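You operate a simulated robot arm through the tools that you are given. There is no shell and no other tool.

The job below is to be done with a simulated robot arm. You get a single attempt, and the scene is never put back.

Task
Put things in order on the top of the black table. At the end: the silver filter basket from the top of the black table stands where the blue relay (marked "1 5 6") stood; the blue relay from the top of the black table stands where the teal pad stood; the teal pad stands on top of the black roll; the gold brass cap from the top of the black table is on the white paste tin; whatever was shut is shut again. Leave all else as you found it, and nothing knocked over.

The check looks at the end state, three seconds after you hand in, the way a careful person would. Anything else that was tipped, shoved, dropped, spilled or broken makes it a failure. A push-on lid holds only when it is set on centred and level and pressed home; a screw cap is set on level and turned clockwise until tight.

Robot
A 7-joint arm with a two-finger parallel gripper, fixed in place. Base frame: the origin is at the foot of the arm, x ahead of it, y to its left, z up; the work surface is at about z = 0. Units: m, degrees, N and s.
With the tool pointing down near the work surface it reaches from about 0.22 to 0.58 m from the base axis. Its first joint turns from -66.0 to 66.0 degrees. Payload 2.5 kg.
The TCP is the grasp point between the finger pads, 0.023 m short of the fingertips. In the tool frame z runs along the fingers and y along their closing line. Largest opening 0.094 m; finger width 0.038, thickness 0.01; the body of the gripper, 0.054 by 0.096 m, starts 0.039 m behind the TCP.
Orientation is told as [roll, pitch, yaw] about the base's x, y, z axes, in that order, counted from this pose: with the fingers straight down and closing along the base's y, the tool's x points along the base's -x, its y along +y and its z along -z.

Tools
- The arm moves only by the tool drive_tool. Its argument "deltas" is one flat list of numbers, 7 for each row, row after row: the shift along the base's x, y, z in units of 20 mm (1.0 is 20 mm), then the turn, a rotation vector about the base's x, y, z in units of 8 degrees (1.0 is 8 degrees), then the opening, from 0 (shut) to 1 (fully open). In form: [dx, dy, dz, ax, ay, az, jaw, dx, dy, dz, ax, ay, az, jaw, ...]. A call has 1 to 20 rows; each row shifts and turns the commanded pose from where the row before left it. A call with a number of a shift or a turn outside -1 to 1 is refused whole. Rows are played at 5 a second. More than 0.05 m and 8.6 degrees between two rows, or a gripper value outside its range, and nothing of the call is played. Where a pose cannot be reached the arm comes as near as it can. A force on the tool above 40 N (or 10 N above the force at the start of the call, whichever is more), or a blocked arm, ends the call early, and 0.2 s more pass. The fingers move at their own pace (about 0.108 m/s each) and stop on an object; they squeeze with about 42 N. The grip force told is the motor's: it shows also when the fingers shut on nothing. Time passes only in rows, and 0.2 s behind the last, so rows that do not move let the fingers close. The reply holds the time, the measured pose of the TCP, the force on the tool along the base axes, the opening and the grip force, in the units named above and with some noise, with the torque about the TCP (base axes, N m) and any sound that the robot's microphone picked up.
- Cameras (640 x 400 px; columns grow to the right, rows downward): "scene" is fixed at [0.0965, -0.4094, 0.5216]; the picture's right is [0.93, -0.38, 0.00], its down [-0.24, -0.60, -0.76] and it looks along [0.29, 0.71, -0.65] (base axes); focal length 288 px, centre (320, 200). "wrist" rides on the gripper at [0.086, 0.016, -0.074] in the tool frame; the picture's right is [-0.18, 0.98, 0.00], its down [-0.58, -0.11, -0.81] and it looks along [-0.79, -0.15, 0.59] (tool axes); focal length 243 px, centre (320, 200). There is no depth. A picture from a camera that has moved, and an enlarged one, comes with that camera's place and axes in the base frame and with its lens. The place of the scene camera against the robot may be out by one fixed shift of up to 0.025 m in any direction.
- get_image(camera): a new picture of that camera. It takes no simulated time.
- zoom(camera, box): a new picture of the part [left, top, right, bottom] of that camera's present view, enlarged. It takes no simulated time.
- finish_job(): hands the job in; it is judged then, once.

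Nothing tells you positions but the pictures and the camera data. Unless the task says otherwise, let go and move clear before handing in.

The tools are called as a command line: name --argument value ..., lists and objects as JSON in quotes. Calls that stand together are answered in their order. drive_tool: Moves the arm, as the interface text tells. Its arguments: {"type":"object","properties":{"deltas":{"type":"array"}},"required":["deltas"]} The other tools are called the same way: get_image (camera) takes a picture; zoom (camera, box) takes an enlarged picture of a part of a camera's view; finish_job () hands the job in.

At the start:

```text
clock: 0.0
tool_pos: [0.3992, 0.1874, 0.24]
orientation: [0.0, 0.0, -0.1]
ft_force: [-0.1, -1.1, 0.6]
wrist_torque: [-0.02, -0.01, 0.02]
opening: 0.0939
grasp_force: 0.0
```

scene: 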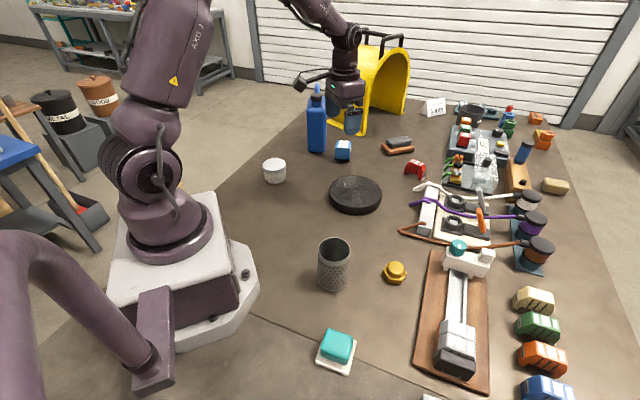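
wrist: 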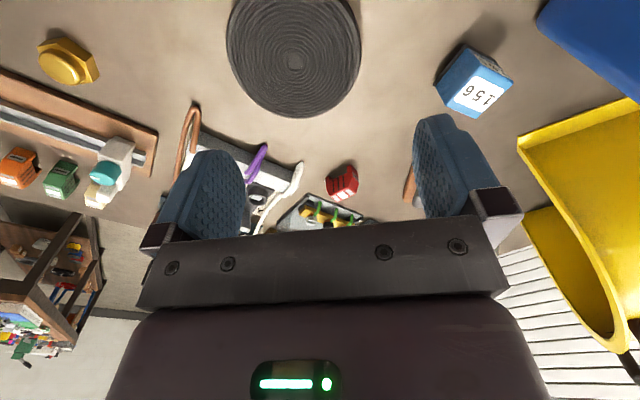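

I see the table with the perforated silver basket, teal pad on a white base, black roll, blue relay, brass cap and white tin. I'll look closer before moving.

zoom --camera "scene" --box '[240, 60, 440, 220]'

zoom --camera "scene" --box '[280, 220, 480, 400]'

get_image --camera "wrist"

```text
2.50 times, centred on (340, 140) of scene
camera zoom: at [0.0965, -0.4094, 0.5216], right [0.93, -0.38, 0.0], down [-0.24, -0.6, -0.76], along [0.29, 0.71, -0.65], focal length 720 px, centre (270, 350)
```

zoom: 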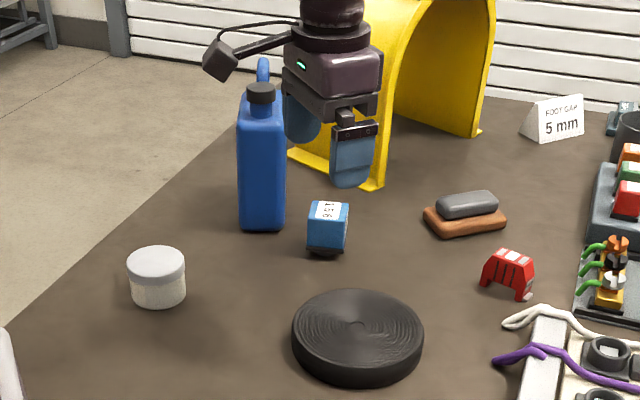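

```text
2.22 times, centred on (380, 310) of scene
camera zoom: at [0.0965, -0.4094, 0.5216], right [0.93, -0.38, 0.0], down [-0.24, -0.6, -0.76], along [0.29, 0.71, -0.65], focal length 640 px, centre (187, -44)
```

zoom: 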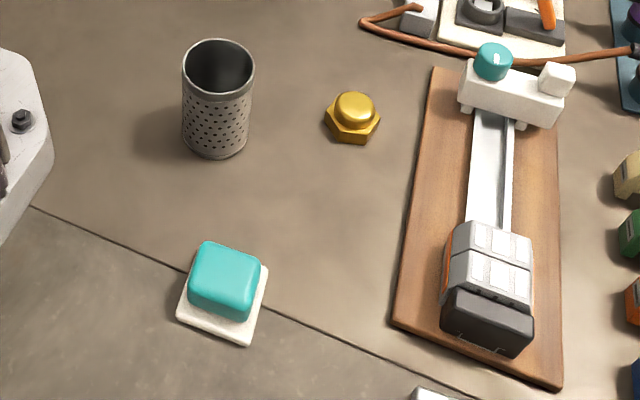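

```text
taken
camera wrist: at [0.3125, 0.2032, 0.3149], right [0.18, 0.98, 0.0], down [0.58, -0.11, 0.81], along [0.79, -0.15, -0.59], focal length 243 px, centre (320, 200)
```

wrist: 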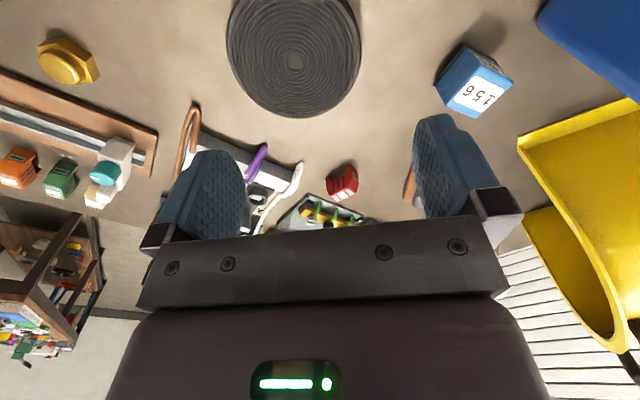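

Next I move toward the relay to view it more closely, staying clear of the blue bottle.

drive_tool --deltas '[0, 0.95, -0.4, 0, 0, 0, 1, 0, 0.95, -0.4, 0, 0, 0, 1, 0, 0.95, -0.4, 0, 0, 0, 1, 0, 0.95, -0.4, 0, 0, 0, 1, 0, 0.95, -0.4, 0, 0, 0, 1]'

get_image --camera "wrist"

get_image --camera "scene"

```text
clock: 1.2
tool_pos: [0.4006, 0.2833, 0.2008]
orientation: [0.0, 0.0, 0.1]
ft_force: [-0.5, -0.1, -1.0]
wrist_torque: [-0.02, 0.01, -0.04]
opening: 0.0941
grasp_force: 0.1
```

```text
taken
camera wrist: at [0.3135, 0.299, 0.2749], right [0.18, 0.98, 0.0], down [0.58, -0.11, 0.81], along [0.79, -0.15, -0.59], focal length 243 px, centre (320, 200)
```

wrist: 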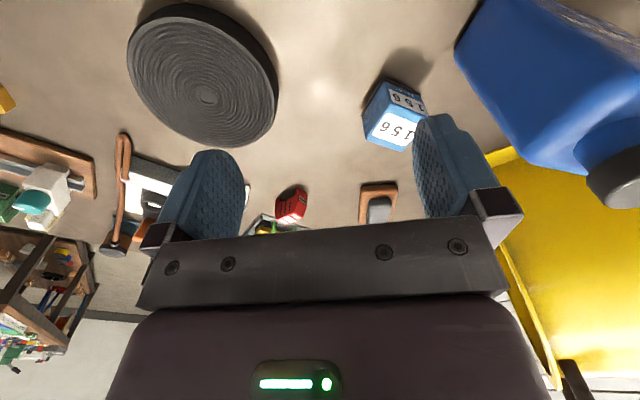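

```text
taken
```

scene: 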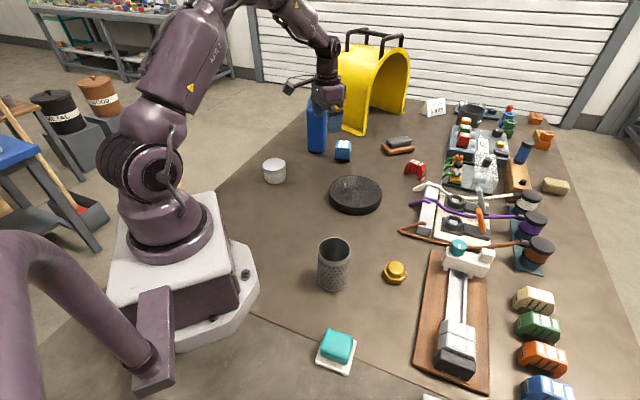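

zoom --camera "wrist" --box '[340, 40, 460, 180]'

zoom --camera "scene" --box '[250, 120, 410, 220]'

zoom --camera "scene" --box '[245, 140, 305, 195]'

zoom --camera "scene" --box '[300, 315, 370, 380]'

```text
2.86 times, centred on (400, 110) of wrist
camera zoom: at [0.3135, 0.299, 0.2749], right [0.18, 0.98, 0.0], down [0.58, -0.11, 0.81], along [0.79, -0.15, -0.59], focal length 693 px, centre (91, 457)
```

zoom: 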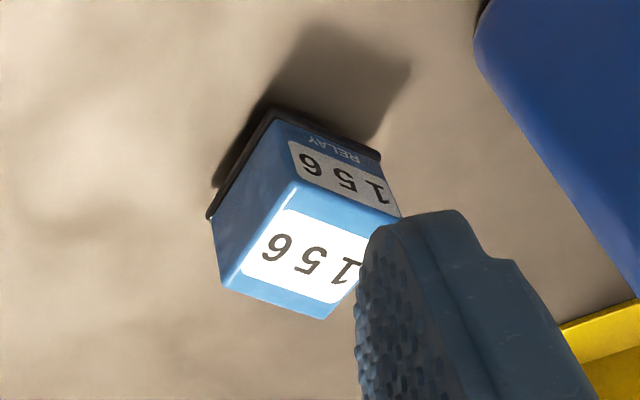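

```text
4.00 times, centred on (330, 170) of scene
camera zoom: at [0.0965, -0.4094, 0.5216], right [0.93, -0.38, 0.0], down [-0.24, -0.6, -0.76], along [0.29, 0.71, -0.65], focal length 1151 px, centre (280, 320)
```

zoom: 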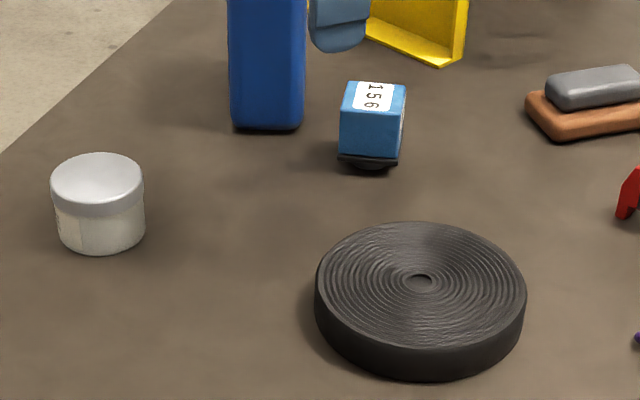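

```text
7.27 times, centred on (275, 168) of scene
camera zoom: at [0.0965, -0.4094, 0.5216], right [0.93, -0.38, 0.0], down [-0.24, -0.6, -0.76], along [0.29, 0.71, -0.65], focal length 2093 px, centre (647, 436)
```

zoom: 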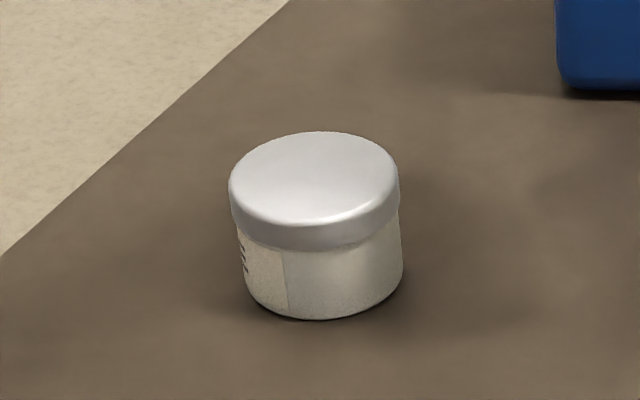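

```text
6.15 times, centred on (335, 348) of scene
camera zoom: at [0.0965, -0.4094, 0.5216], right [0.93, -0.38, 0.0], down [-0.24, -0.6, -0.76], along [0.29, 0.71, -0.65], focal length 1771 px, centre (228, -708)
```

zoom: 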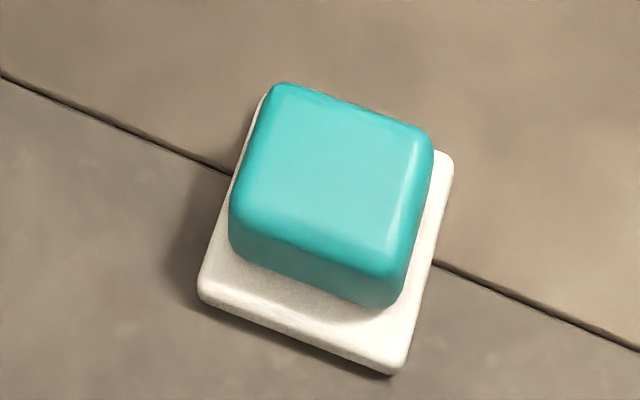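

zoom --camera "scene" --box '[325, 130, 365, 165]'

zoom --camera "scene" --box '[370, 250, 420, 295]'

zoom --camera "scene" --box '[300, 225, 370, 300]'

```text
11.43 times, centred on (345, 148) of scene
camera zoom: at [0.0965, -0.4094, 0.5216], right [0.93, -0.38, 0.0], down [-0.24, -0.6, -0.76], along [0.29, 0.71, -0.65], focal length 3289 px, centre (34, 800)
```

zoom: 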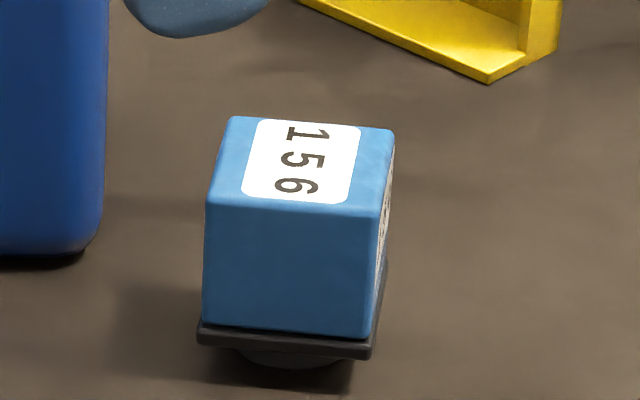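

```text
8.89 times, centred on (395, 272) of scene
camera zoom: at [0.0965, -0.4094, 0.5216], right [0.93, -0.38, 0.0], down [-0.24, -0.6, -0.76], along [0.29, 0.71, -0.65], focal length 2558 px, centre (-347, -444)
```

zoom: 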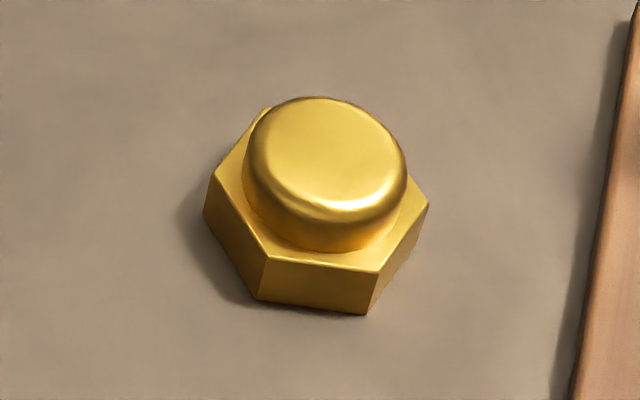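

```text
5.33 times, centred on (335, 262) of scene
camera zoom: at [0.0965, -0.4094, 0.5216], right [0.93, -0.38, 0.0], down [-0.24, -0.6, -0.76], along [0.29, 0.71, -0.65], focal length 1535 px, centre (240, -133)
```

zoom: 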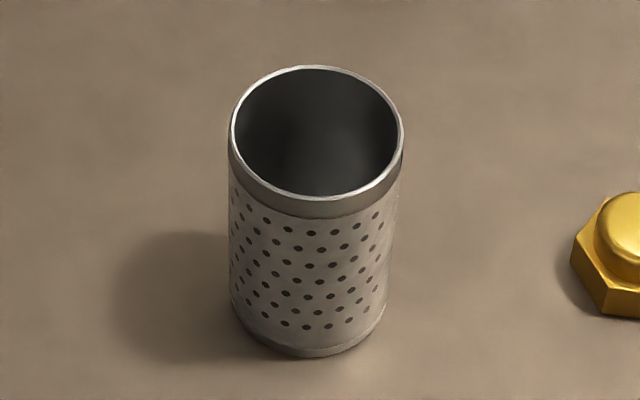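

The relay sits on a black flange near (0.49, 0.35) with the blue bottle behind it, and the white tin has its lid on. Next I swing over to look closely at the teal pad.

drive_tool --deltas '[-0.4, -1, 0.1, 0, 0, -0.5, 1, -0.4, -1, 0.1, 0, 0, -0.5, 1, -0.4, -1, 0.1, 0, 0, -0.5, 1, -0.4, -1, 0.1, 0, 0, -0.5, 1, -0.4, -1, 0.1, 0, 0, -0.5, 1, -0.4, -1, 0, 0, 0, -0.5, 1, -0.4, -1, 0, 0, 0, -0.5, 1, -0.4, -1, 0, 0, 0, -0.5, 1, -0.4, -1, 0, 0, 0, -0.5, 1, -0.4, -1, 0, 0, 0, -0.5, 1, -0.4, -1, 0, 0, 0, -0.5, 1, -0.4, -1, 0, 0, 0, -0.5, 1, -0.4, -1, 0, 0, 0, -0.5, 1, -0.4, -1, 0, 0, 0, -0.5, 1, -0.4, -1, 0, 0, 0, -0.5, 1, -0.4, -1, 0, 0, 0, -0.5, 1, -0.4, -1, 0, 0, 0, -0.5, 1, -0.4, -1, 0, 0, 0, -0.5, 1, -0.4, -1, 0, 0, 0, -0.5, 1, -0.4, -1, 0, 0, 0, -0.5, 1]'

get_image --camera "wrist"

get_image --camera "scene"

```text
clock: 5.4
tool_pos: [0.2401, -0.1161, 0.2121]
orientation: [0.0, 0.0, -80.1]
ft_force: [-0.4, -0.3, 0.4]
wrist_torque: [0.0, 0.01, 0.02]
opening: 0.0941
grasp_force: 0.0
```

```text
taken
camera wrist: at [0.2404, -0.0294, 0.2858], right [1.0, -0.01, 0.0], down [-0.01, -0.59, 0.81], along [-0.01, -0.81, -0.59], focal length 243 px, centre (320, 200)
```

wrist: 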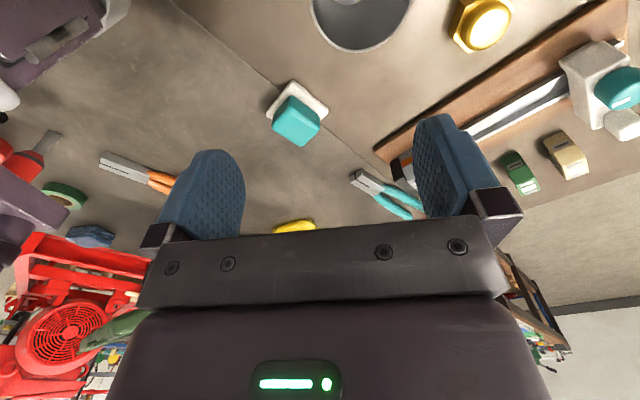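

```text
taken
```

scene: 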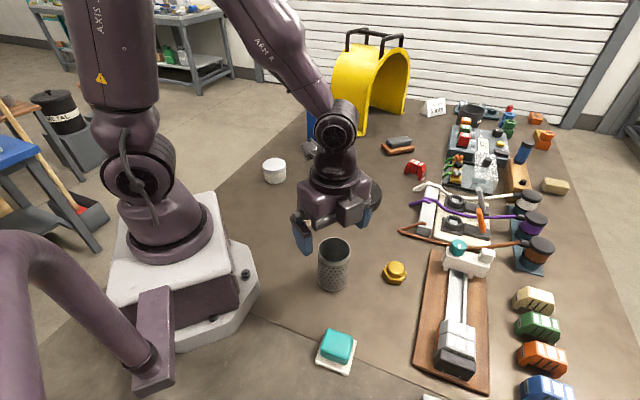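

zoom --camera "wrist" --box '[250, 65, 350, 160]'

zoom --camera "wrist" --box '[300, 0, 540, 60]'

```text
4.21 times, centred on (300, 112) of wrist
camera zoom: at [0.2404, -0.0294, 0.2858], right [1.0, -0.01, 0.0], down [-0.01, -0.59, 0.81], along [-0.01, -0.81, -0.59], focal length 1022 px, centre (404, 568)
```

zoom: 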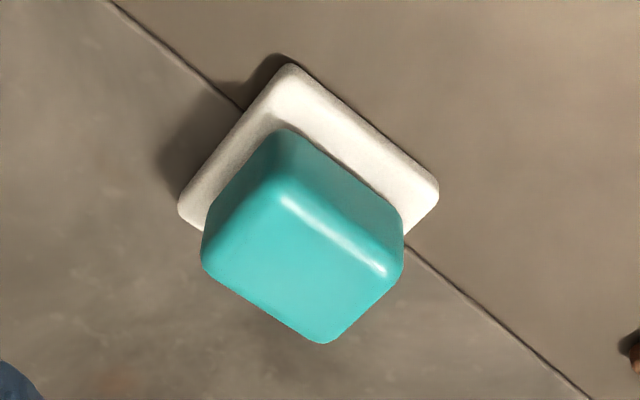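

```text
2.67 times, centred on (420, 30) of wrist
camera zoom: at [0.2404, -0.0294, 0.2858], right [1.0, -0.01, 0.0], down [-0.01, -0.59, 0.81], along [-0.01, -0.81, -0.59], focal length 647 px, centre (53, 653)
```

zoom: 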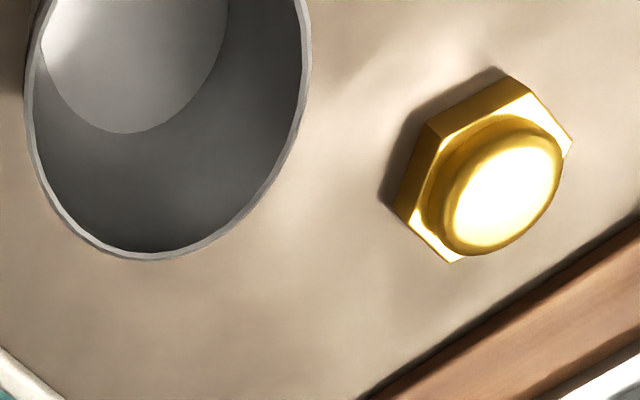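

The teal pad is a teal block about 0.042 m wide, centred on a 0.058 m white base at about (0.209, -0.216), turned about 48°. I'll move above it with the jaws lined up and then check.

drive_tool --deltas '[-0.313, -1, 0, 0, 0, 0.965, 1, -0.313, -1, 0, 0, 0, 0.965, 1, -0.313, -1, 0, 0, 0, 0.965, 1, -0.313, -1, 0, 0, 0, 0.965, 1, -0.313, -1, 0, 0, 0, 0.965, 1, 0, 0, -1, 0, 0, 0, 1, 0, 0, -1, 0, 0, 0, 1, 0, 0, -1, 0, 0, 0, 1, 0, 0, -1, 0, 0, 0, 1, 0, 0, -1, 0, 0, 0, 1, 0, 0, -1, 0, 0, 0, 1]'

get_image --camera "wrist"

zoom --camera "scene" --box '[240, 200, 440, 400]'

```text
clock: 7.8
tool_pos: [0.2079, -0.2187, 0.0897]
orientation: [0.0, -0.1, -41.4]
ft_force: [-0.1, 0.8, 0.1]
wrist_torque: [-0.01, -0.02, 0.04]
opening: 0.0941
grasp_force: 0.0
```

```text
taken
camera wrist: at [0.1531, -0.1497, 0.1645], right [0.79, 0.62, 0.0], down [0.36, -0.47, 0.81], along [0.5, -0.64, -0.59], focal length 243 px, centre (320, 200)
```

wrist: 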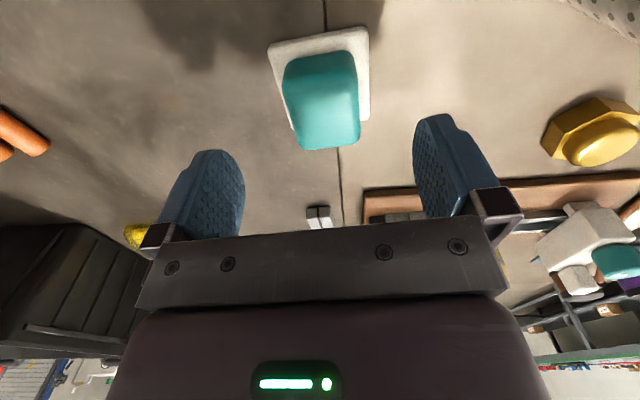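

```text
2.00 times, centred on (340, 300) of scene
camera zoom: at [0.0965, -0.4094, 0.5216], right [0.93, -0.38, 0.0], down [-0.24, -0.6, -0.76], along [0.29, 0.71, -0.65], focal length 576 px, centre (280, 0)
```

zoom: 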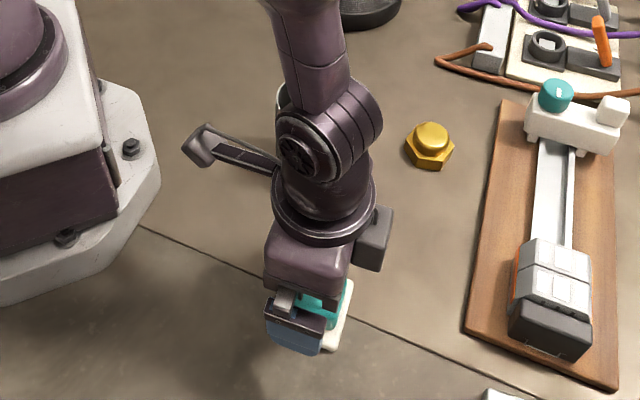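

The jaws are aligned with the pad, so I'm lowering and closing on the teal block.

drive_tool --deltas '[0.05, 0.07, -0.933, 0, 0, 0, 1, 0, 0, -0.933, 0, 0, 0, 1, 0, 0, -0.933, 0, 0, 0, 1, 0, 0, 0, 0, 0, 0, 1, 0, 0, 0, 0, 0, 0, 0, 0, 0, 0, 0, 0, 0, 0, 0, 0, 0, 0, 0, 0, 0, 0, 0, 0, 0, 0, 0, 0]'

get_image --camera "wrist"

```text
clock: 9.6
tool_pos: [0.2089, -0.2167, 0.0344]
orientation: [0.0, -0.1, -41.3]
ft_force: [-0.3, 0.4, 0.3]
wrist_torque: [-0.02, 0.03, 0.0]
opening: 0.0587
grasp_force: 41.7
```

```text
taken
camera wrist: at [0.1556, -0.1476, 0.1089], right [0.79, 0.62, 0.0], down [0.36, -0.47, 0.81], along [0.5, -0.64, -0.59], focal length 243 px, centre (320, 200)
```

wrist: 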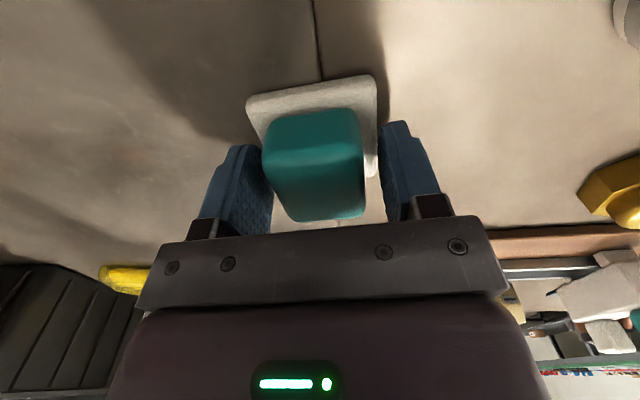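

The jaws stopped at 0.0587 m, which is the width of the white base and not the teal block. I'll open, rise about 9 mm and close again to grip only the teal.

drive_tool --deltas '[0, 0, 0, 0, 0, 0, 1, 0, 0, 0, 0, 0, 0, 1, 0, 0, 0.45, 0, 0, 0, 1, 0, 0, 0, 0, 0, 0, 1, 0, 0, 0, 0, 0, 0, 0, 0, 0, 0, 0, 0, 0, 0, 0, 0, 0, 0, 0, 0, 0, 0, 0, 0, 0, 0, 0, 0]'

get_image --camera "wrist"

```text
clock: 11.4
tool_pos: [0.2093, -0.2158, 0.0452]
orientation: [0.0, 0.0, -41.4]
ft_force: [0.3, -0.2, -0.2]
wrist_torque: [0.02, 0.01, 0.01]
opening: 0.041
grasp_force: 42.4
```

```text
taken
camera wrist: at [0.1556, -0.1471, 0.1179], right [0.79, 0.62, 0.0], down [0.36, -0.47, 0.81], along [0.5, -0.64, -0.59], focal length 243 px, centre (320, 200)
```

wrist: 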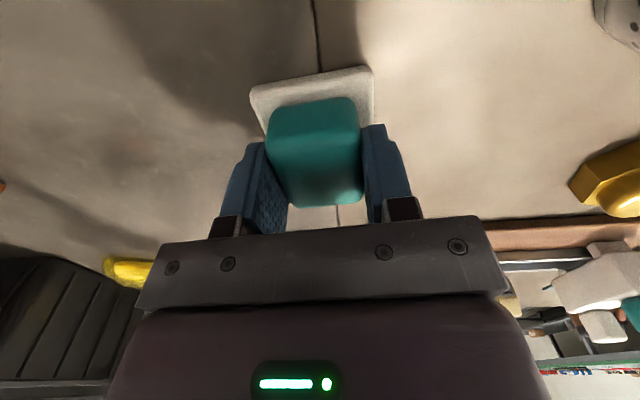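

The jaws now hold the teal block at 0.041 m. I'll lift a little to see whether the white base comes with it.

drive_tool --deltas '[0, 0, 0.5, 0, 0, 0, 0, 0, 0, 0.5, 0, 0, 0, 0, 0, 0, 0.5, 0, 0, 0, 0, 0, 0, 0, 0, 0, 0, 0]'

get_image --camera "wrist"

zoom --camera "scene" --box '[280, 300, 380, 390]'

```text
clock: 12.4
tool_pos: [0.2083, -0.2169, 0.0724]
orientation: [0.0, -0.1, -41.4]
ft_force: [0.9, 0.1, -0.5]
wrist_torque: [-0.01, 0.02, -0.01]
opening: 0.0412
grasp_force: 41.8
```

```text
taken
camera wrist: at [0.1537, -0.1472, 0.147], right [0.79, 0.62, 0.0], down [0.36, -0.47, 0.81], along [0.5, -0.64, -0.59], focal length 243 px, centre (320, 200)
```

wrist: 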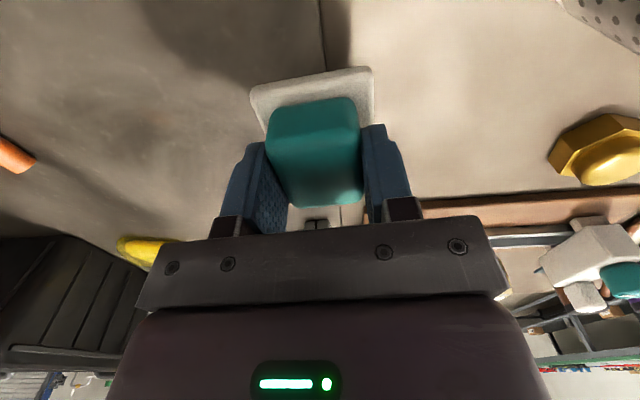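

```text
4.44 times, centred on (330, 345) of scene
camera zoom: at [0.0965, -0.4094, 0.5216], right [0.93, -0.38, 0.0], down [-0.24, -0.6, -0.76], along [0.29, 0.71, -0.65], focal length 1279 px, centre (276, -444)
```

zoom: 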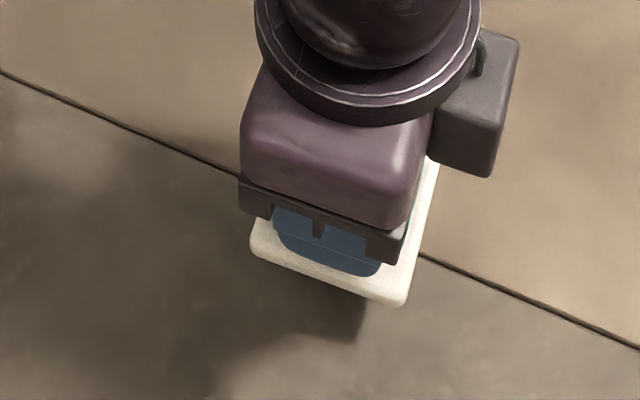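

The pad and its white base are one piece. I'll raise it and carry it over to above the black roll at about (0.432, 0.151).

drive_tool --deltas '[0, 0, 1, 0, 0, 0, 0, 0, 0, 1, 0, 0, 0, 0, 0, 0, 1, 0, 0, 0, 0, 0, 0, 1, 0, 0, 0, 0, 0, 0, 1, 0, 0, 0, 0, 0, 0, 1, 0, 0, 0, 0]'

drive_tool --deltas '[0.589, 0.967, 0, 0, 0, 0.3, 0, 0.589, 0.967, 0, 0, 0, 0.3, 0, 0.589, 0.967, 0, 0, 0, 0.3, 0, 0.589, 0.967, 0, 0, 0, 0.3, 0, 0.589, 0.967, 0, 0, 0, 0.3, 0, 0.589, 0.967, 0, 0, 0, 0.3, 0, 0.589, 0.967, 0, 0, 0, 0.3, 0, 0.589, 0.967, 0, 0, 0, 0.3, 0, 0.589, 0.967, 0, 0, 0, 0.3, 0, 0.589, 0.967, 0, 0, 0, 0.3, 0, 0.589, 0.967, 0, 0, 0, 0.3, 0, 0.589, 0.967, 0, 0, 0, 0.3, 0, 0.589, 0.967, 0, 0, 0, 0.3, 0, 0.589, 0.967, 0, 0, 0, 0.3, 0, 0.589, 0.967, 0, 0, 0, 0.3, 0, 0.589, 0.967, 0, 0, 0, 0.3, 0, 0.589, 0.967, 0, 0, 0, 0.3, 0, 0.589, 0.967, 0, 0, 0, 0.3, 0, 0.589, 0.967, 0, 0, 0, 0.3, 0]'

get_image --camera "wrist"

get_image --camera "scene"

```text
clock: 13.8
tool_pos: [0.2081, -0.2146, 0.1943]
orientation: [-0.1, -0.1, -41.4]
ft_force: [-0.5, -0.3, -1.9]
wrist_torque: [-0.04, -0.01, 0.03]
opening: 0.0412
grasp_force: 42.2
```

```text
clock: 17.8
tool_pos: [0.4313, 0.1498, 0.1934]
orientation: [0.1, 0.0, 4.2]
ft_force: [0.0, -0.3, -0.7]
wrist_torque: [0.04, 0.02, 0.0]
opening: 0.041
grasp_force: 41.7
```

```text
taken
camera wrist: at [0.3437, 0.1581, 0.2675], right [0.11, 0.99, 0.0], down [0.59, -0.07, 0.81], along [0.8, -0.09, -0.59], focal length 243 px, centre (320, 200)
```

wrist: 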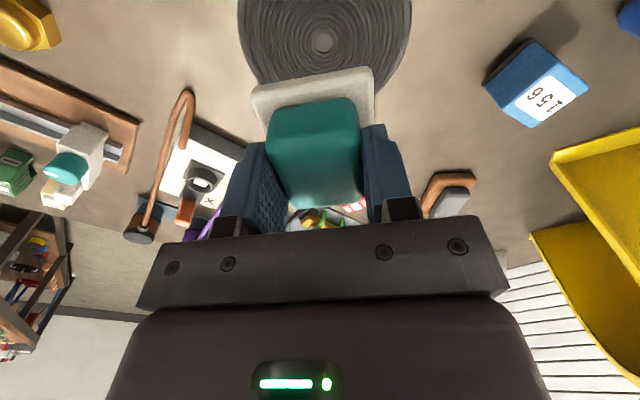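

```text
taken
```

scene: 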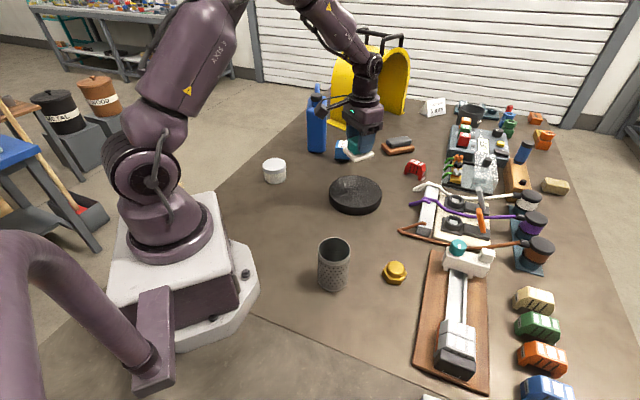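

The pad is centred above the roll. I'm lowering it to just above the roll before going down in small steps.

drive_tool --deltas '[0.1, 0, -1, 0, 0, 0, 0, 0, 0, -1, 0, 0, 0, 0, 0, 0, -1, 0, 0, 0, 0, 0, 0, -1, 0, 0, 0, 0, 0, 0, -1, 0, 0, 0, 0, 0, 0, -0.4, 0, 0, 0, 0, 0, 0, 0, 0, 0, 0, 0]'

zoom --camera "scene" --box '[300, 120, 420, 220]'

get_image --camera "wrist"

```text
clock: 19.4
tool_pos: [0.4332, 0.1506, 0.0853]
orientation: [0.1, 0.0, 4.3]
ft_force: [0.1, -0.3, -0.4]
wrist_torque: [0.01, -0.04, 0.0]
opening: 0.0413
grasp_force: 41.7
```

```text
4.00 times, centred on (360, 170) of scene
camera zoom: at [0.0965, -0.4094, 0.5216], right [0.93, -0.38, 0.0], down [-0.24, -0.6, -0.76], along [0.29, 0.71, -0.65], focal length 1151 px, centre (160, 320)
```

zoom: 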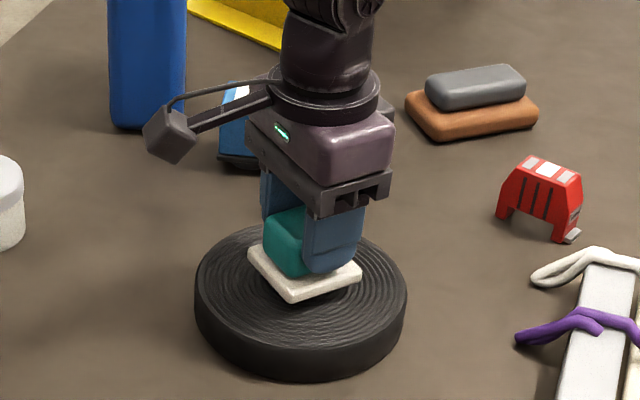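

```text
taken
camera wrist: at [0.3473, 0.1585, 0.1584], right [0.11, 0.99, 0.0], down [0.59, -0.07, 0.81], along [0.8, -0.09, -0.59], focal length 243 px, centre (320, 200)
```

wrist: 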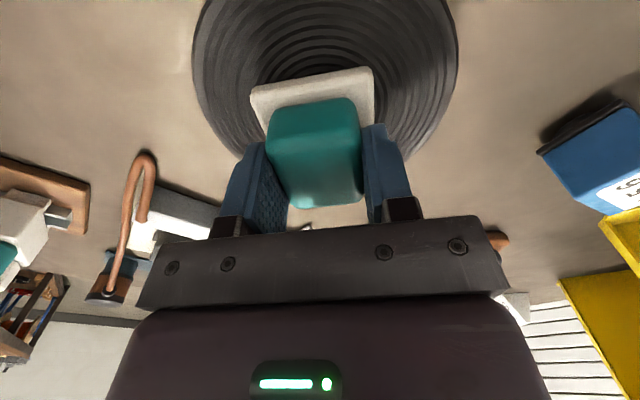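

drive_tool --deltas '[0, 0, -0.2, 0, 0, 0, 0, 0, 0, -0.2, 0, 0, 0, 0, 0, 0, 0, 0, 0, 0, 0]'

drive_tool --deltas '[0, 0, -0.1, 0, 0, 0, 0, 0, 0, -0.1, 0, 0, 0, 0, 0, 0, 0, 0, 0, 0, 0]'

```text
clock: 20.2
tool_pos: [0.4351, 0.1513, 0.0775]
orientation: [-0.1, 0.1, 4.2]
ft_force: [-0.6, 0.1, -1.1]
wrist_torque: [-0.01, -0.01, 0.0]
opening: 0.0416
grasp_force: 42.6
```

```text
clock: 21.0
tool_pos: [0.4348, 0.1505, 0.0738]
orientation: [0.0, -0.1, 4.2]
ft_force: [0.2, -0.3, -0.5]
wrist_torque: [0.0, 0.02, 0.02]
opening: 0.0412
grasp_force: 41.5
```

drive_tool --deltas '[0, 0, -0.1, 0, 0, 0, 0, 0, 0, 0, 0, 0, 0, 0]'

drive_tool --deltas '[0, 0, -0.1, 0, 0, 0, 0, 0, 0, 0, 0, 0, 0, 0]'

drive_tool --deltas '[0, 0, -0.05, 0, 0, 0, 0, 0, 0, 0, 0, 0, 0, 0]'

zoom --camera "scene" --box '[320, 150, 400, 220]'

```text
clock: 21.6
tool_pos: [0.4353, 0.1503, 0.0721]
orientation: [0.1, -0.1, 4.2]
ft_force: [-9.4, -3.3, 24.9]
wrist_torque: [-0.17, 0.5, -0.01]
opening: 0.0411
grasp_force: 42.1
```

```text
clock: 22.2
tool_pos: [0.4358, 0.1514, 0.0715]
orientation: [0.1, -0.3, 4.2]
ft_force: [-8.9, -3.8, 36.5]
wrist_torque: [-0.11, 0.22, -0.01]
opening: 0.0414
grasp_force: 42.4
```

```text
clock: 22.8
tool_pos: [0.4361, 0.1512, 0.0736]
orientation: [0.2, -0.5, 4.3]
ft_force: [2.5, 1.9, 33.2]
wrist_torque: [0.0, 0.18, -0.01]
opening: 0.0414
grasp_force: 42.1
```

```text
5.71 times, centred on (360, 185) of scene
camera zoom: at [0.0963, -0.4094, 0.5216], right [0.93, -0.38, 0.0], down [-0.24, -0.6, -0.76], along [0.29, 0.71, -0.65], focal length 1645 px, centre (91, 286)
```

zoom: 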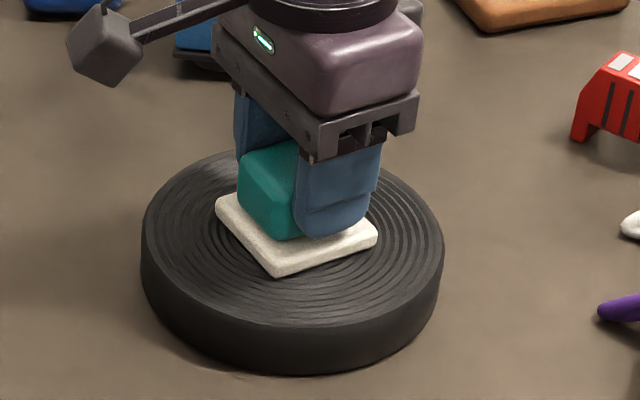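

The pad is resting on the roll, whose top is at about z 0.030. I'll ease the pressure, let go and back up.

drive_tool --deltas '[0, 0, 0.2, 0, 0, 0, 0, 0, 0, 0, 0, 0, 0, 0.1, 0, 0, 0, 0, 0, 0, 1, 0, 0, 0, 0, 0, 0, 1, 0, 0, 0, 0, 0, 0, 1]'

drive_tool --deltas '[0, 0, 0.5, 0, 0, 0, 1, 0, 0, 1, 0, 0, 0, 1, 0, 0, 1, 0, 0, 0, 1, 0, 0, 1, 0, 0, 0, 1, 0, 0, 1, 0, 0, 0, 1, 0, 0, 1, 0, 0, 0, 1]'

get_image --camera "scene"

get_image --camera "wrist"

```text
clock: 24.0
tool_pos: [0.4332, 0.1494, 0.0743]
orientation: [-0.1, 0.1, 4.2]
ft_force: [0.8, 0.7, -0.1]
wrist_torque: [-0.02, -0.01, 0.03]
opening: 0.094
grasp_force: 0.1
```

```text
clock: 25.4
tool_pos: [0.4335, 0.151, 0.183]
orientation: [0.0, 0.0, 4.2]
ft_force: [-0.4, 0.5, -0.2]
wrist_torque: [-0.02, -0.01, 0.02]
opening: 0.0939
grasp_force: 0.1
```

```text
taken
```

scene: 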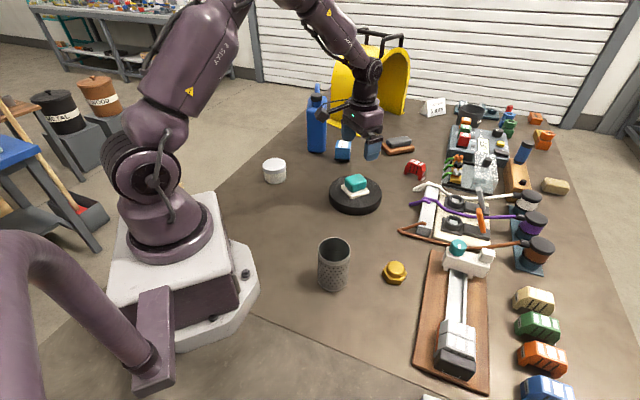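

```text
taken
camera wrist: at [0.3466, 0.1612, 0.2572], right [0.11, 0.99, 0.0], down [0.59, -0.07, 0.81], along [0.8, -0.09, -0.59], focal length 243 px, centre (320, 200)
```

wrist: 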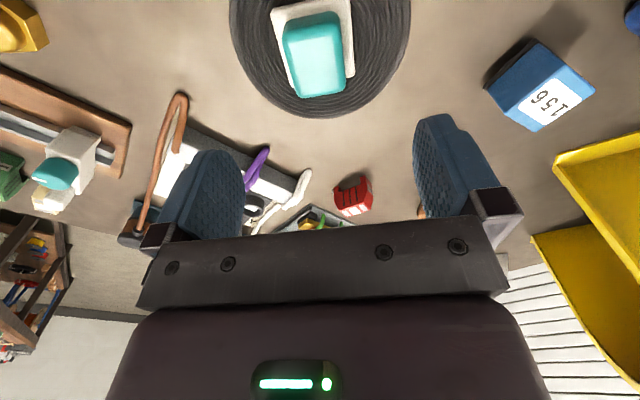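

The pad is standing on the roll. Next I measure the relay from this view.

zoom --camera "wrist" --box '[470, 20, 620, 150]'

```text
3.08 times, centred on (545, 85) of wrist
camera zoom: at [0.3466, 0.1612, 0.2572], right [0.11, 0.99, 0.0], down [0.59, -0.07, 0.81], along [0.8, -0.09, -0.59], focal length 746 px, centre (-372, 554)
```

zoom: 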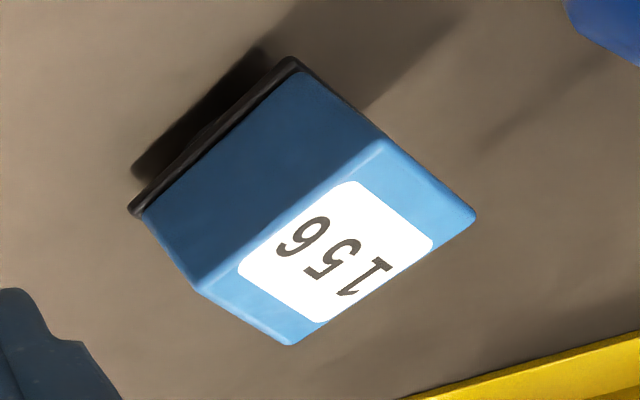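

The relay's top is at z ≈ 0.058 with its centre at (0.490, 0.350), and it is about 0.047 m wide, turned about 56°. It lies near the edge of reach, so I'm moving above its near half with the jaws aligned.

drive_tool --deltas '[0.24, 0.93, -0.15, 0, 0, 0.654, 1, 0.24, 0.93, -0.15, 0, 0, 0.654, 1, 0.24, 0.93, -0.15, 0, 0, 0.654, 1, 0.24, 0.93, -0.15, 0, 0, 0.654, 1, 0.24, 0.93, -0.15, 0, 0, 0.654, 1, 0.24, 0.93, -0.15, 0, 0, 0.654, 1, 0.24, 0.93, -0.15, 0, 0, 0.654, 1, 0.24, 0.93, -0.15, 0, 0, 0.654, 1, 0.24, 0.93, -0.15, 0, 0, 0.654, 1, 0.24, 0.93, -0.15, 0, 0, 0.654, 1, 0, 0, 0, 0, 0, 0, 1]'

get_image --camera "wrist"

zoom --camera "scene" --box '[250, 60, 450, 200]'

```text
clock: 27.8
tool_pos: [0.484, 0.3384, 0.1527]
orientation: [0.0, -0.1, 56.6]
ft_force: [-1.0, -0.3, -0.6]
wrist_torque: [0.02, 0.03, -0.02]
opening: 0.094
grasp_force: 0.1
```

```text
taken
camera wrist: at [0.4224, 0.2732, 0.2266], right [-0.72, 0.69, 0.0], down [0.41, 0.43, 0.81], along [0.56, 0.58, -0.59], focal length 243 px, centre (320, 200)
```

wrist: 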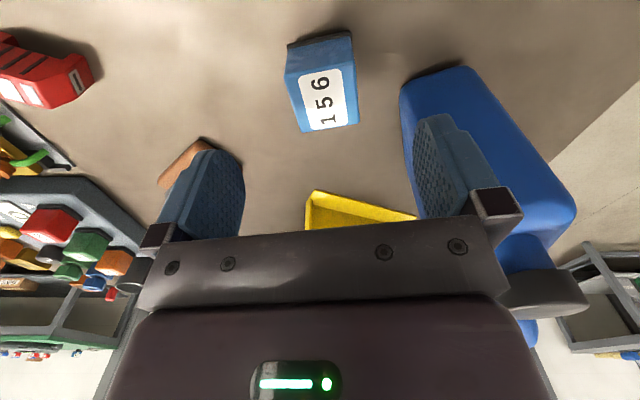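

```text
2.86 times, centred on (350, 130) of scene
camera zoom: at [0.0965, -0.4094, 0.5216], right [0.93, -0.38, 0.0], down [-0.24, -0.6, -0.76], along [0.29, 0.71, -0.65], focal length 822 px, centre (234, 400)
```

zoom: 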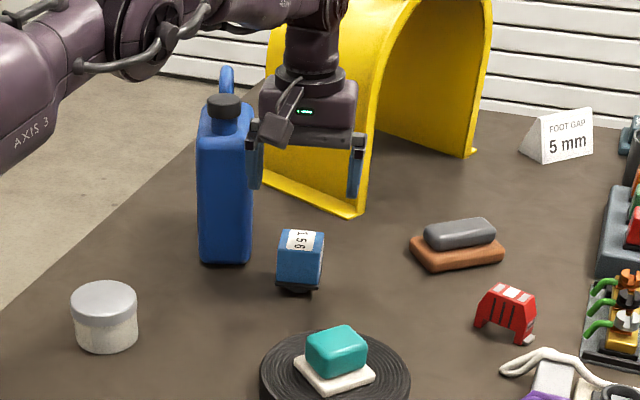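

zoom --camera "wrist" --box '[260, 20, 380, 140]'

```text
3.33 times, centred on (320, 80) of wrist
camera zoom: at [0.4224, 0.2732, 0.2266], right [-0.72, 0.69, 0.0], down [0.41, 0.43, 0.81], along [0.56, 0.58, -0.59], focal length 809 px, centre (320, 600)
```

zoom: 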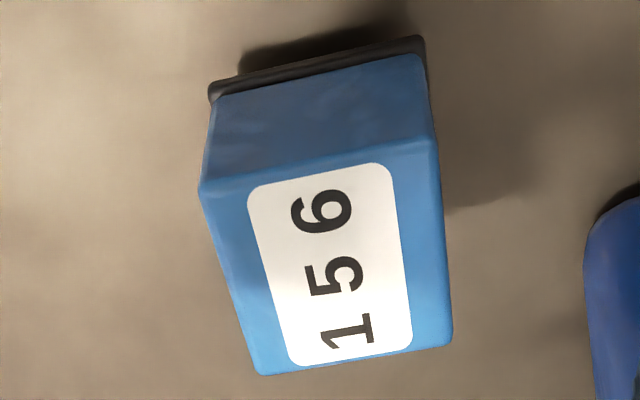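

The relay centre is confirmed at (0.491, 0.350). I'm descending partway to see whether the arm still reaches.

drive_tool --deltas '[0.27, 0.41, 0, 0, 0, 0, 1, 0, 0, -0.9, 0, 0, 0, 1, 0, 0, -0.9, 0, 0, 0, 1, 0, 0, -0.9, 0, 0, 0, 1, 0, 0, 0, 0, 0, 0, 1]'

get_image --camera "wrist"

```text
clock: 29.0
tool_pos: [0.4868, 0.3438, 0.0967]
orientation: [0.1, 0.0, 56.5]
ft_force: [0.6, -0.7, 0.2]
wrist_torque: [-0.03, 0.01, -0.03]
opening: 0.0938
grasp_force: 0.0
```

```text
taken
camera wrist: at [0.4255, 0.2814, 0.1715], right [-0.72, 0.7, 0.0], down [0.41, 0.42, 0.81], along [0.56, 0.58, -0.59], focal length 243 px, centre (320, 200)
```

wrist: 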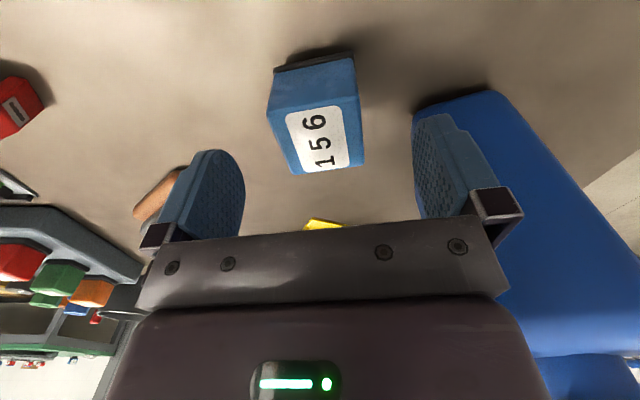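

The arm reaches here without losing orientation, so I'm lowering the rest of the way and closing on the blue body.

drive_tool --deltas '[0, 0, -0.883, 0, 0, 0, 1, 0, 0, -0.883, 0, 0, 0, 1, 0, 0, -0.883, 0, 0, 0, 1, 0, 0, 0, 0, 0, 0, 1]'

get_image --camera "wrist"

zoom --camera "scene" --box '[280, 80, 420, 190]'

```text
clock: 30.0
tool_pos: [0.4849, 0.3411, 0.0457]
orientation: [0.0, 0.0, 56.5]
ft_force: [-0.7, 0.5, 0.2]
wrist_torque: [0.02, 0.0, 0.0]
opening: 0.094
grasp_force: 0.0
out of reach, approached as far as the arm can: row 3
```

```text
taken
camera wrist: at [0.4244, 0.2773, 0.1198], right [-0.72, 0.7, 0.0], down [0.41, 0.42, 0.81], along [0.56, 0.58, -0.59], focal length 243 px, centre (320, 200)
```

wrist: 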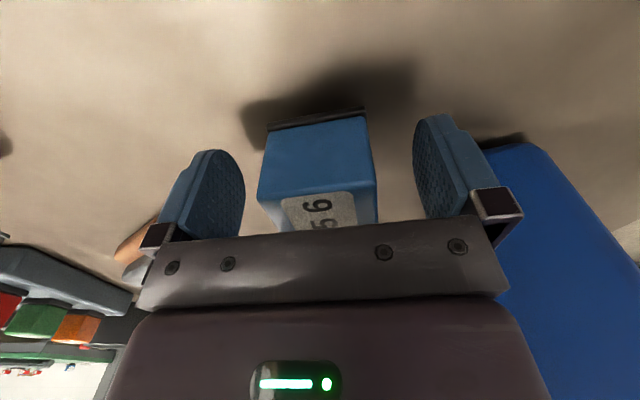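

```text
3.64 times, centred on (350, 135) of scene
camera zoom: at [0.0965, -0.4094, 0.5216], right [0.93, -0.38, 0.0], down [-0.24, -0.6, -0.76], along [0.29, 0.71, -0.65], focal length 1047 px, centre (211, 436)
```

zoom: 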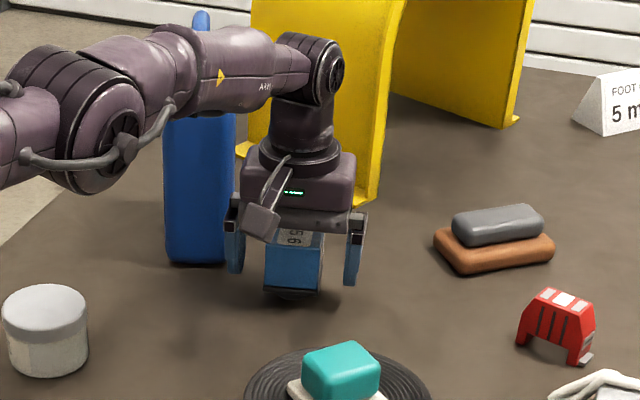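

drive_tool --deltas '[0, 0, 0, 0, 0, 0, 0, 0, 0, 0, 0, 0, 0, 0, 0, 0, 0, 0, 0, 0, 0, 0, 0, 0, 0, 0, 0, 0]'

get_image --camera "wrist"

```text
clock: 31.0
tool_pos: [0.4853, 0.3416, 0.0462]
orientation: [0.0, 0.0, 56.5]
ft_force: [0.6, 1.0, -1.0]
wrist_torque: [0.02, -0.04, -0.06]
opening: 0.0504
grasp_force: 42.3
```

```text
taken
camera wrist: at [0.4243, 0.2774, 0.1199], right [-0.72, 0.7, 0.0], down [0.41, 0.42, 0.81], along [0.56, 0.58, -0.59], focal length 243 px, centre (320, 200)
```

wrist: 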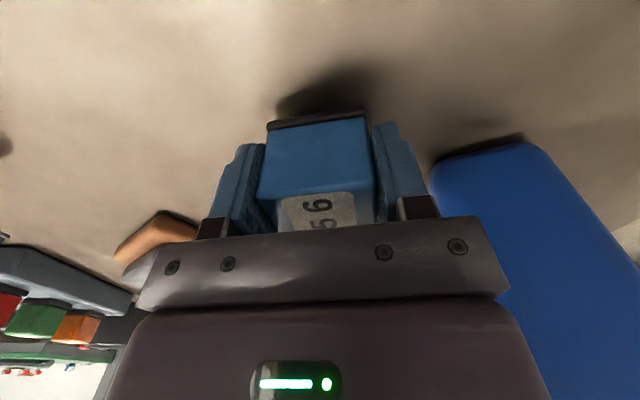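

The relay is gripped at 0.050 m. I lift it a short way and check.

drive_tool --deltas '[0, 0, 0.5, 0, 0, 0, 0, 0, 0, 0.5, 0, 0, 0, 0, 0, 0, 0.5, 0, 0, 0, 0, 0, 0, 0.5, 0, 0, 0, 0, 0, 0, 0, 0, 0, 0, 0]'

get_image --camera "wrist"

zoom --camera "scene" --box '[300, 90, 400, 180]'

```text
clock: 32.2
tool_pos: [0.4856, 0.342, 0.0862]
orientation: [0.0, 0.0, 56.4]
ft_force: [0.1, -0.1, -1.2]
wrist_torque: [-0.04, 0.02, -0.01]
opening: 0.0506
grasp_force: 42.4
```

```text
taken
camera wrist: at [0.4238, 0.2779, 0.1604], right [-0.72, 0.7, 0.0], down [0.41, 0.42, 0.81], along [0.56, 0.58, -0.59], focal length 243 px, centre (320, 200)
```

wrist: 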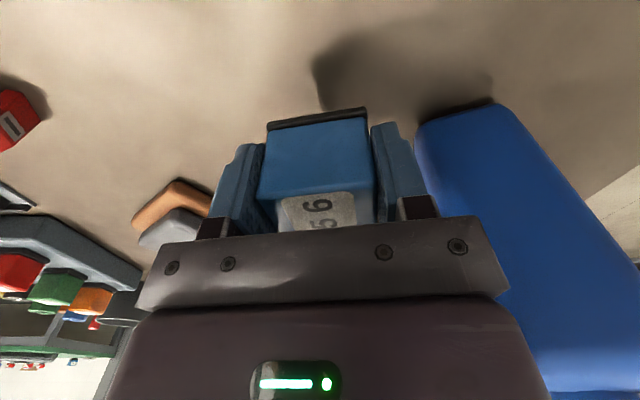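

```text
4.44 times, centred on (350, 135) of scene
camera zoom: at [0.0965, -0.4094, 0.5216], right [0.93, -0.38, 0.0], down [-0.24, -0.6, -0.76], along [0.29, 0.71, -0.65], focal length 1279 px, centre (187, 489)
```

zoom: 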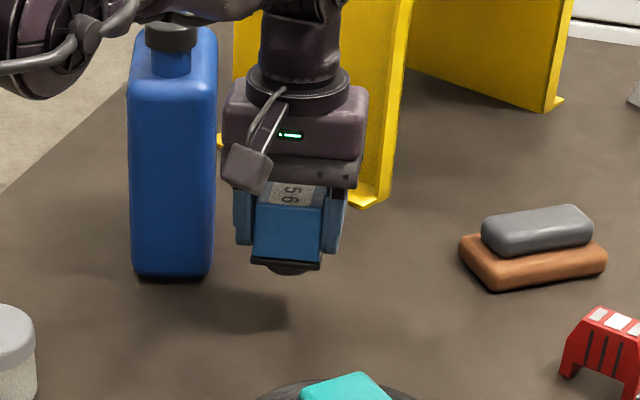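

The relay came up level. I'll raise it, swing it over and carry it to above the pad's old spot at (0.209, -0.216).

drive_tool --deltas '[-0.2, -0.4, 1, 0, 0, 0, 0, -0.51, -0.985, 1, 0, 0, -0.402, 0, -0.51, -0.985, 1, 0, 0, -0.402, 0, -0.51, -0.985, 1, 0, 0, -0.402, 0, -0.51, -0.985, 1, 0, 0, -0.402, 0, -0.51, -0.985, 1, 0, 0, -0.402, 0, -0.51, -0.985, 0, 0, 0, -0.402, 0, -0.51, -0.985, 0, 0, 0, -0.402, 0, -0.51, -0.985, 0, 0, 0, -0.402, 0, -0.51, -0.985, 0, 0, 0, -0.402, 0, -0.51, -0.985, 0, 0, 0, -0.402, 0, -0.51, -0.985, 0, 0, 0, -0.402, 0, -0.51, -0.985, 0, 0, 0, -0.402, 0, -0.51, -0.985, 0, 0, 0, -0.402, 0]'

drive_tool --deltas '[-0.51, -0.985, 0, 0, 0, -0.402, 0, -0.51, -0.985, 0, 0, 0, -0.402, 0, -0.51, -0.985, 0, 0, 0, -0.402, 0, -0.51, -0.985, 0, 0, 0, -0.402, 0, -0.51, -0.985, 0, 0, 0, -0.402, 0, -0.51, -0.985, 0, 0, 0, -0.402, 0, -0.51, -0.985, 0, 0, 0, -0.402, 0, -0.51, -0.985, 0, 0, 0, -0.402, 0, -0.51, -0.985, 0, 0, 0, -0.402, 0, -0.51, -0.985, 0, 0, 0, -0.402, 0, -0.51, -0.985, 0, 0, 0, -0.402, 0, -0.51, -0.985, 0, 0, 0, -0.402, 0, -0.51, -0.985, 0, 0, 0, -0.402, 0, -0.51, -0.985, 0, 0, 0, -0.402, 0, -0.31, -0.585, 0, 0, 0, -0.402, 0, 0, 0, 0, 0, 0, 0, 0]'

get_image --camera "wrist"

get_image --camera "scene"

```text
clock: 35.2
tool_pos: [0.348, 0.0749, 0.2067]
orientation: [-0.1, 0.0, 14.5]
ft_force: [-0.4, 0.3, -1.7]
wrist_torque: [-0.02, 0.03, 0.0]
opening: 0.0502
grasp_force: 41.6
```

```text
clock: 38.6
tool_pos: [0.1999, -0.2086, 0.2078]
orientation: [0.0, 0.0, -33.7]
ft_force: [-0.3, -0.4, -1.8]
wrist_torque: [0.0, 0.0, 0.04]
opening: 0.0506
grasp_force: 42.1
```

```text
taken
camera wrist: at [0.1356, -0.1487, 0.2821], right [0.7, 0.72, 0.0], down [0.42, -0.41, 0.81], along [0.58, -0.56, -0.59], focal length 243 px, centre (320, 200)
```

wrist: 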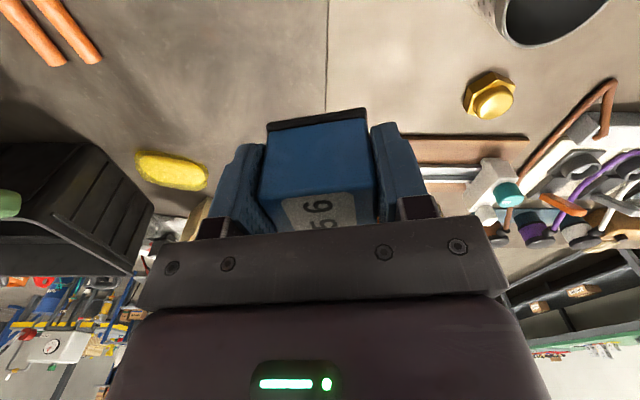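

```text
taken
```

scene: 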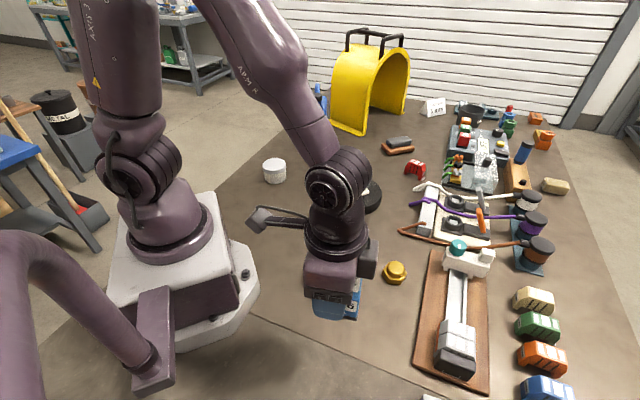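

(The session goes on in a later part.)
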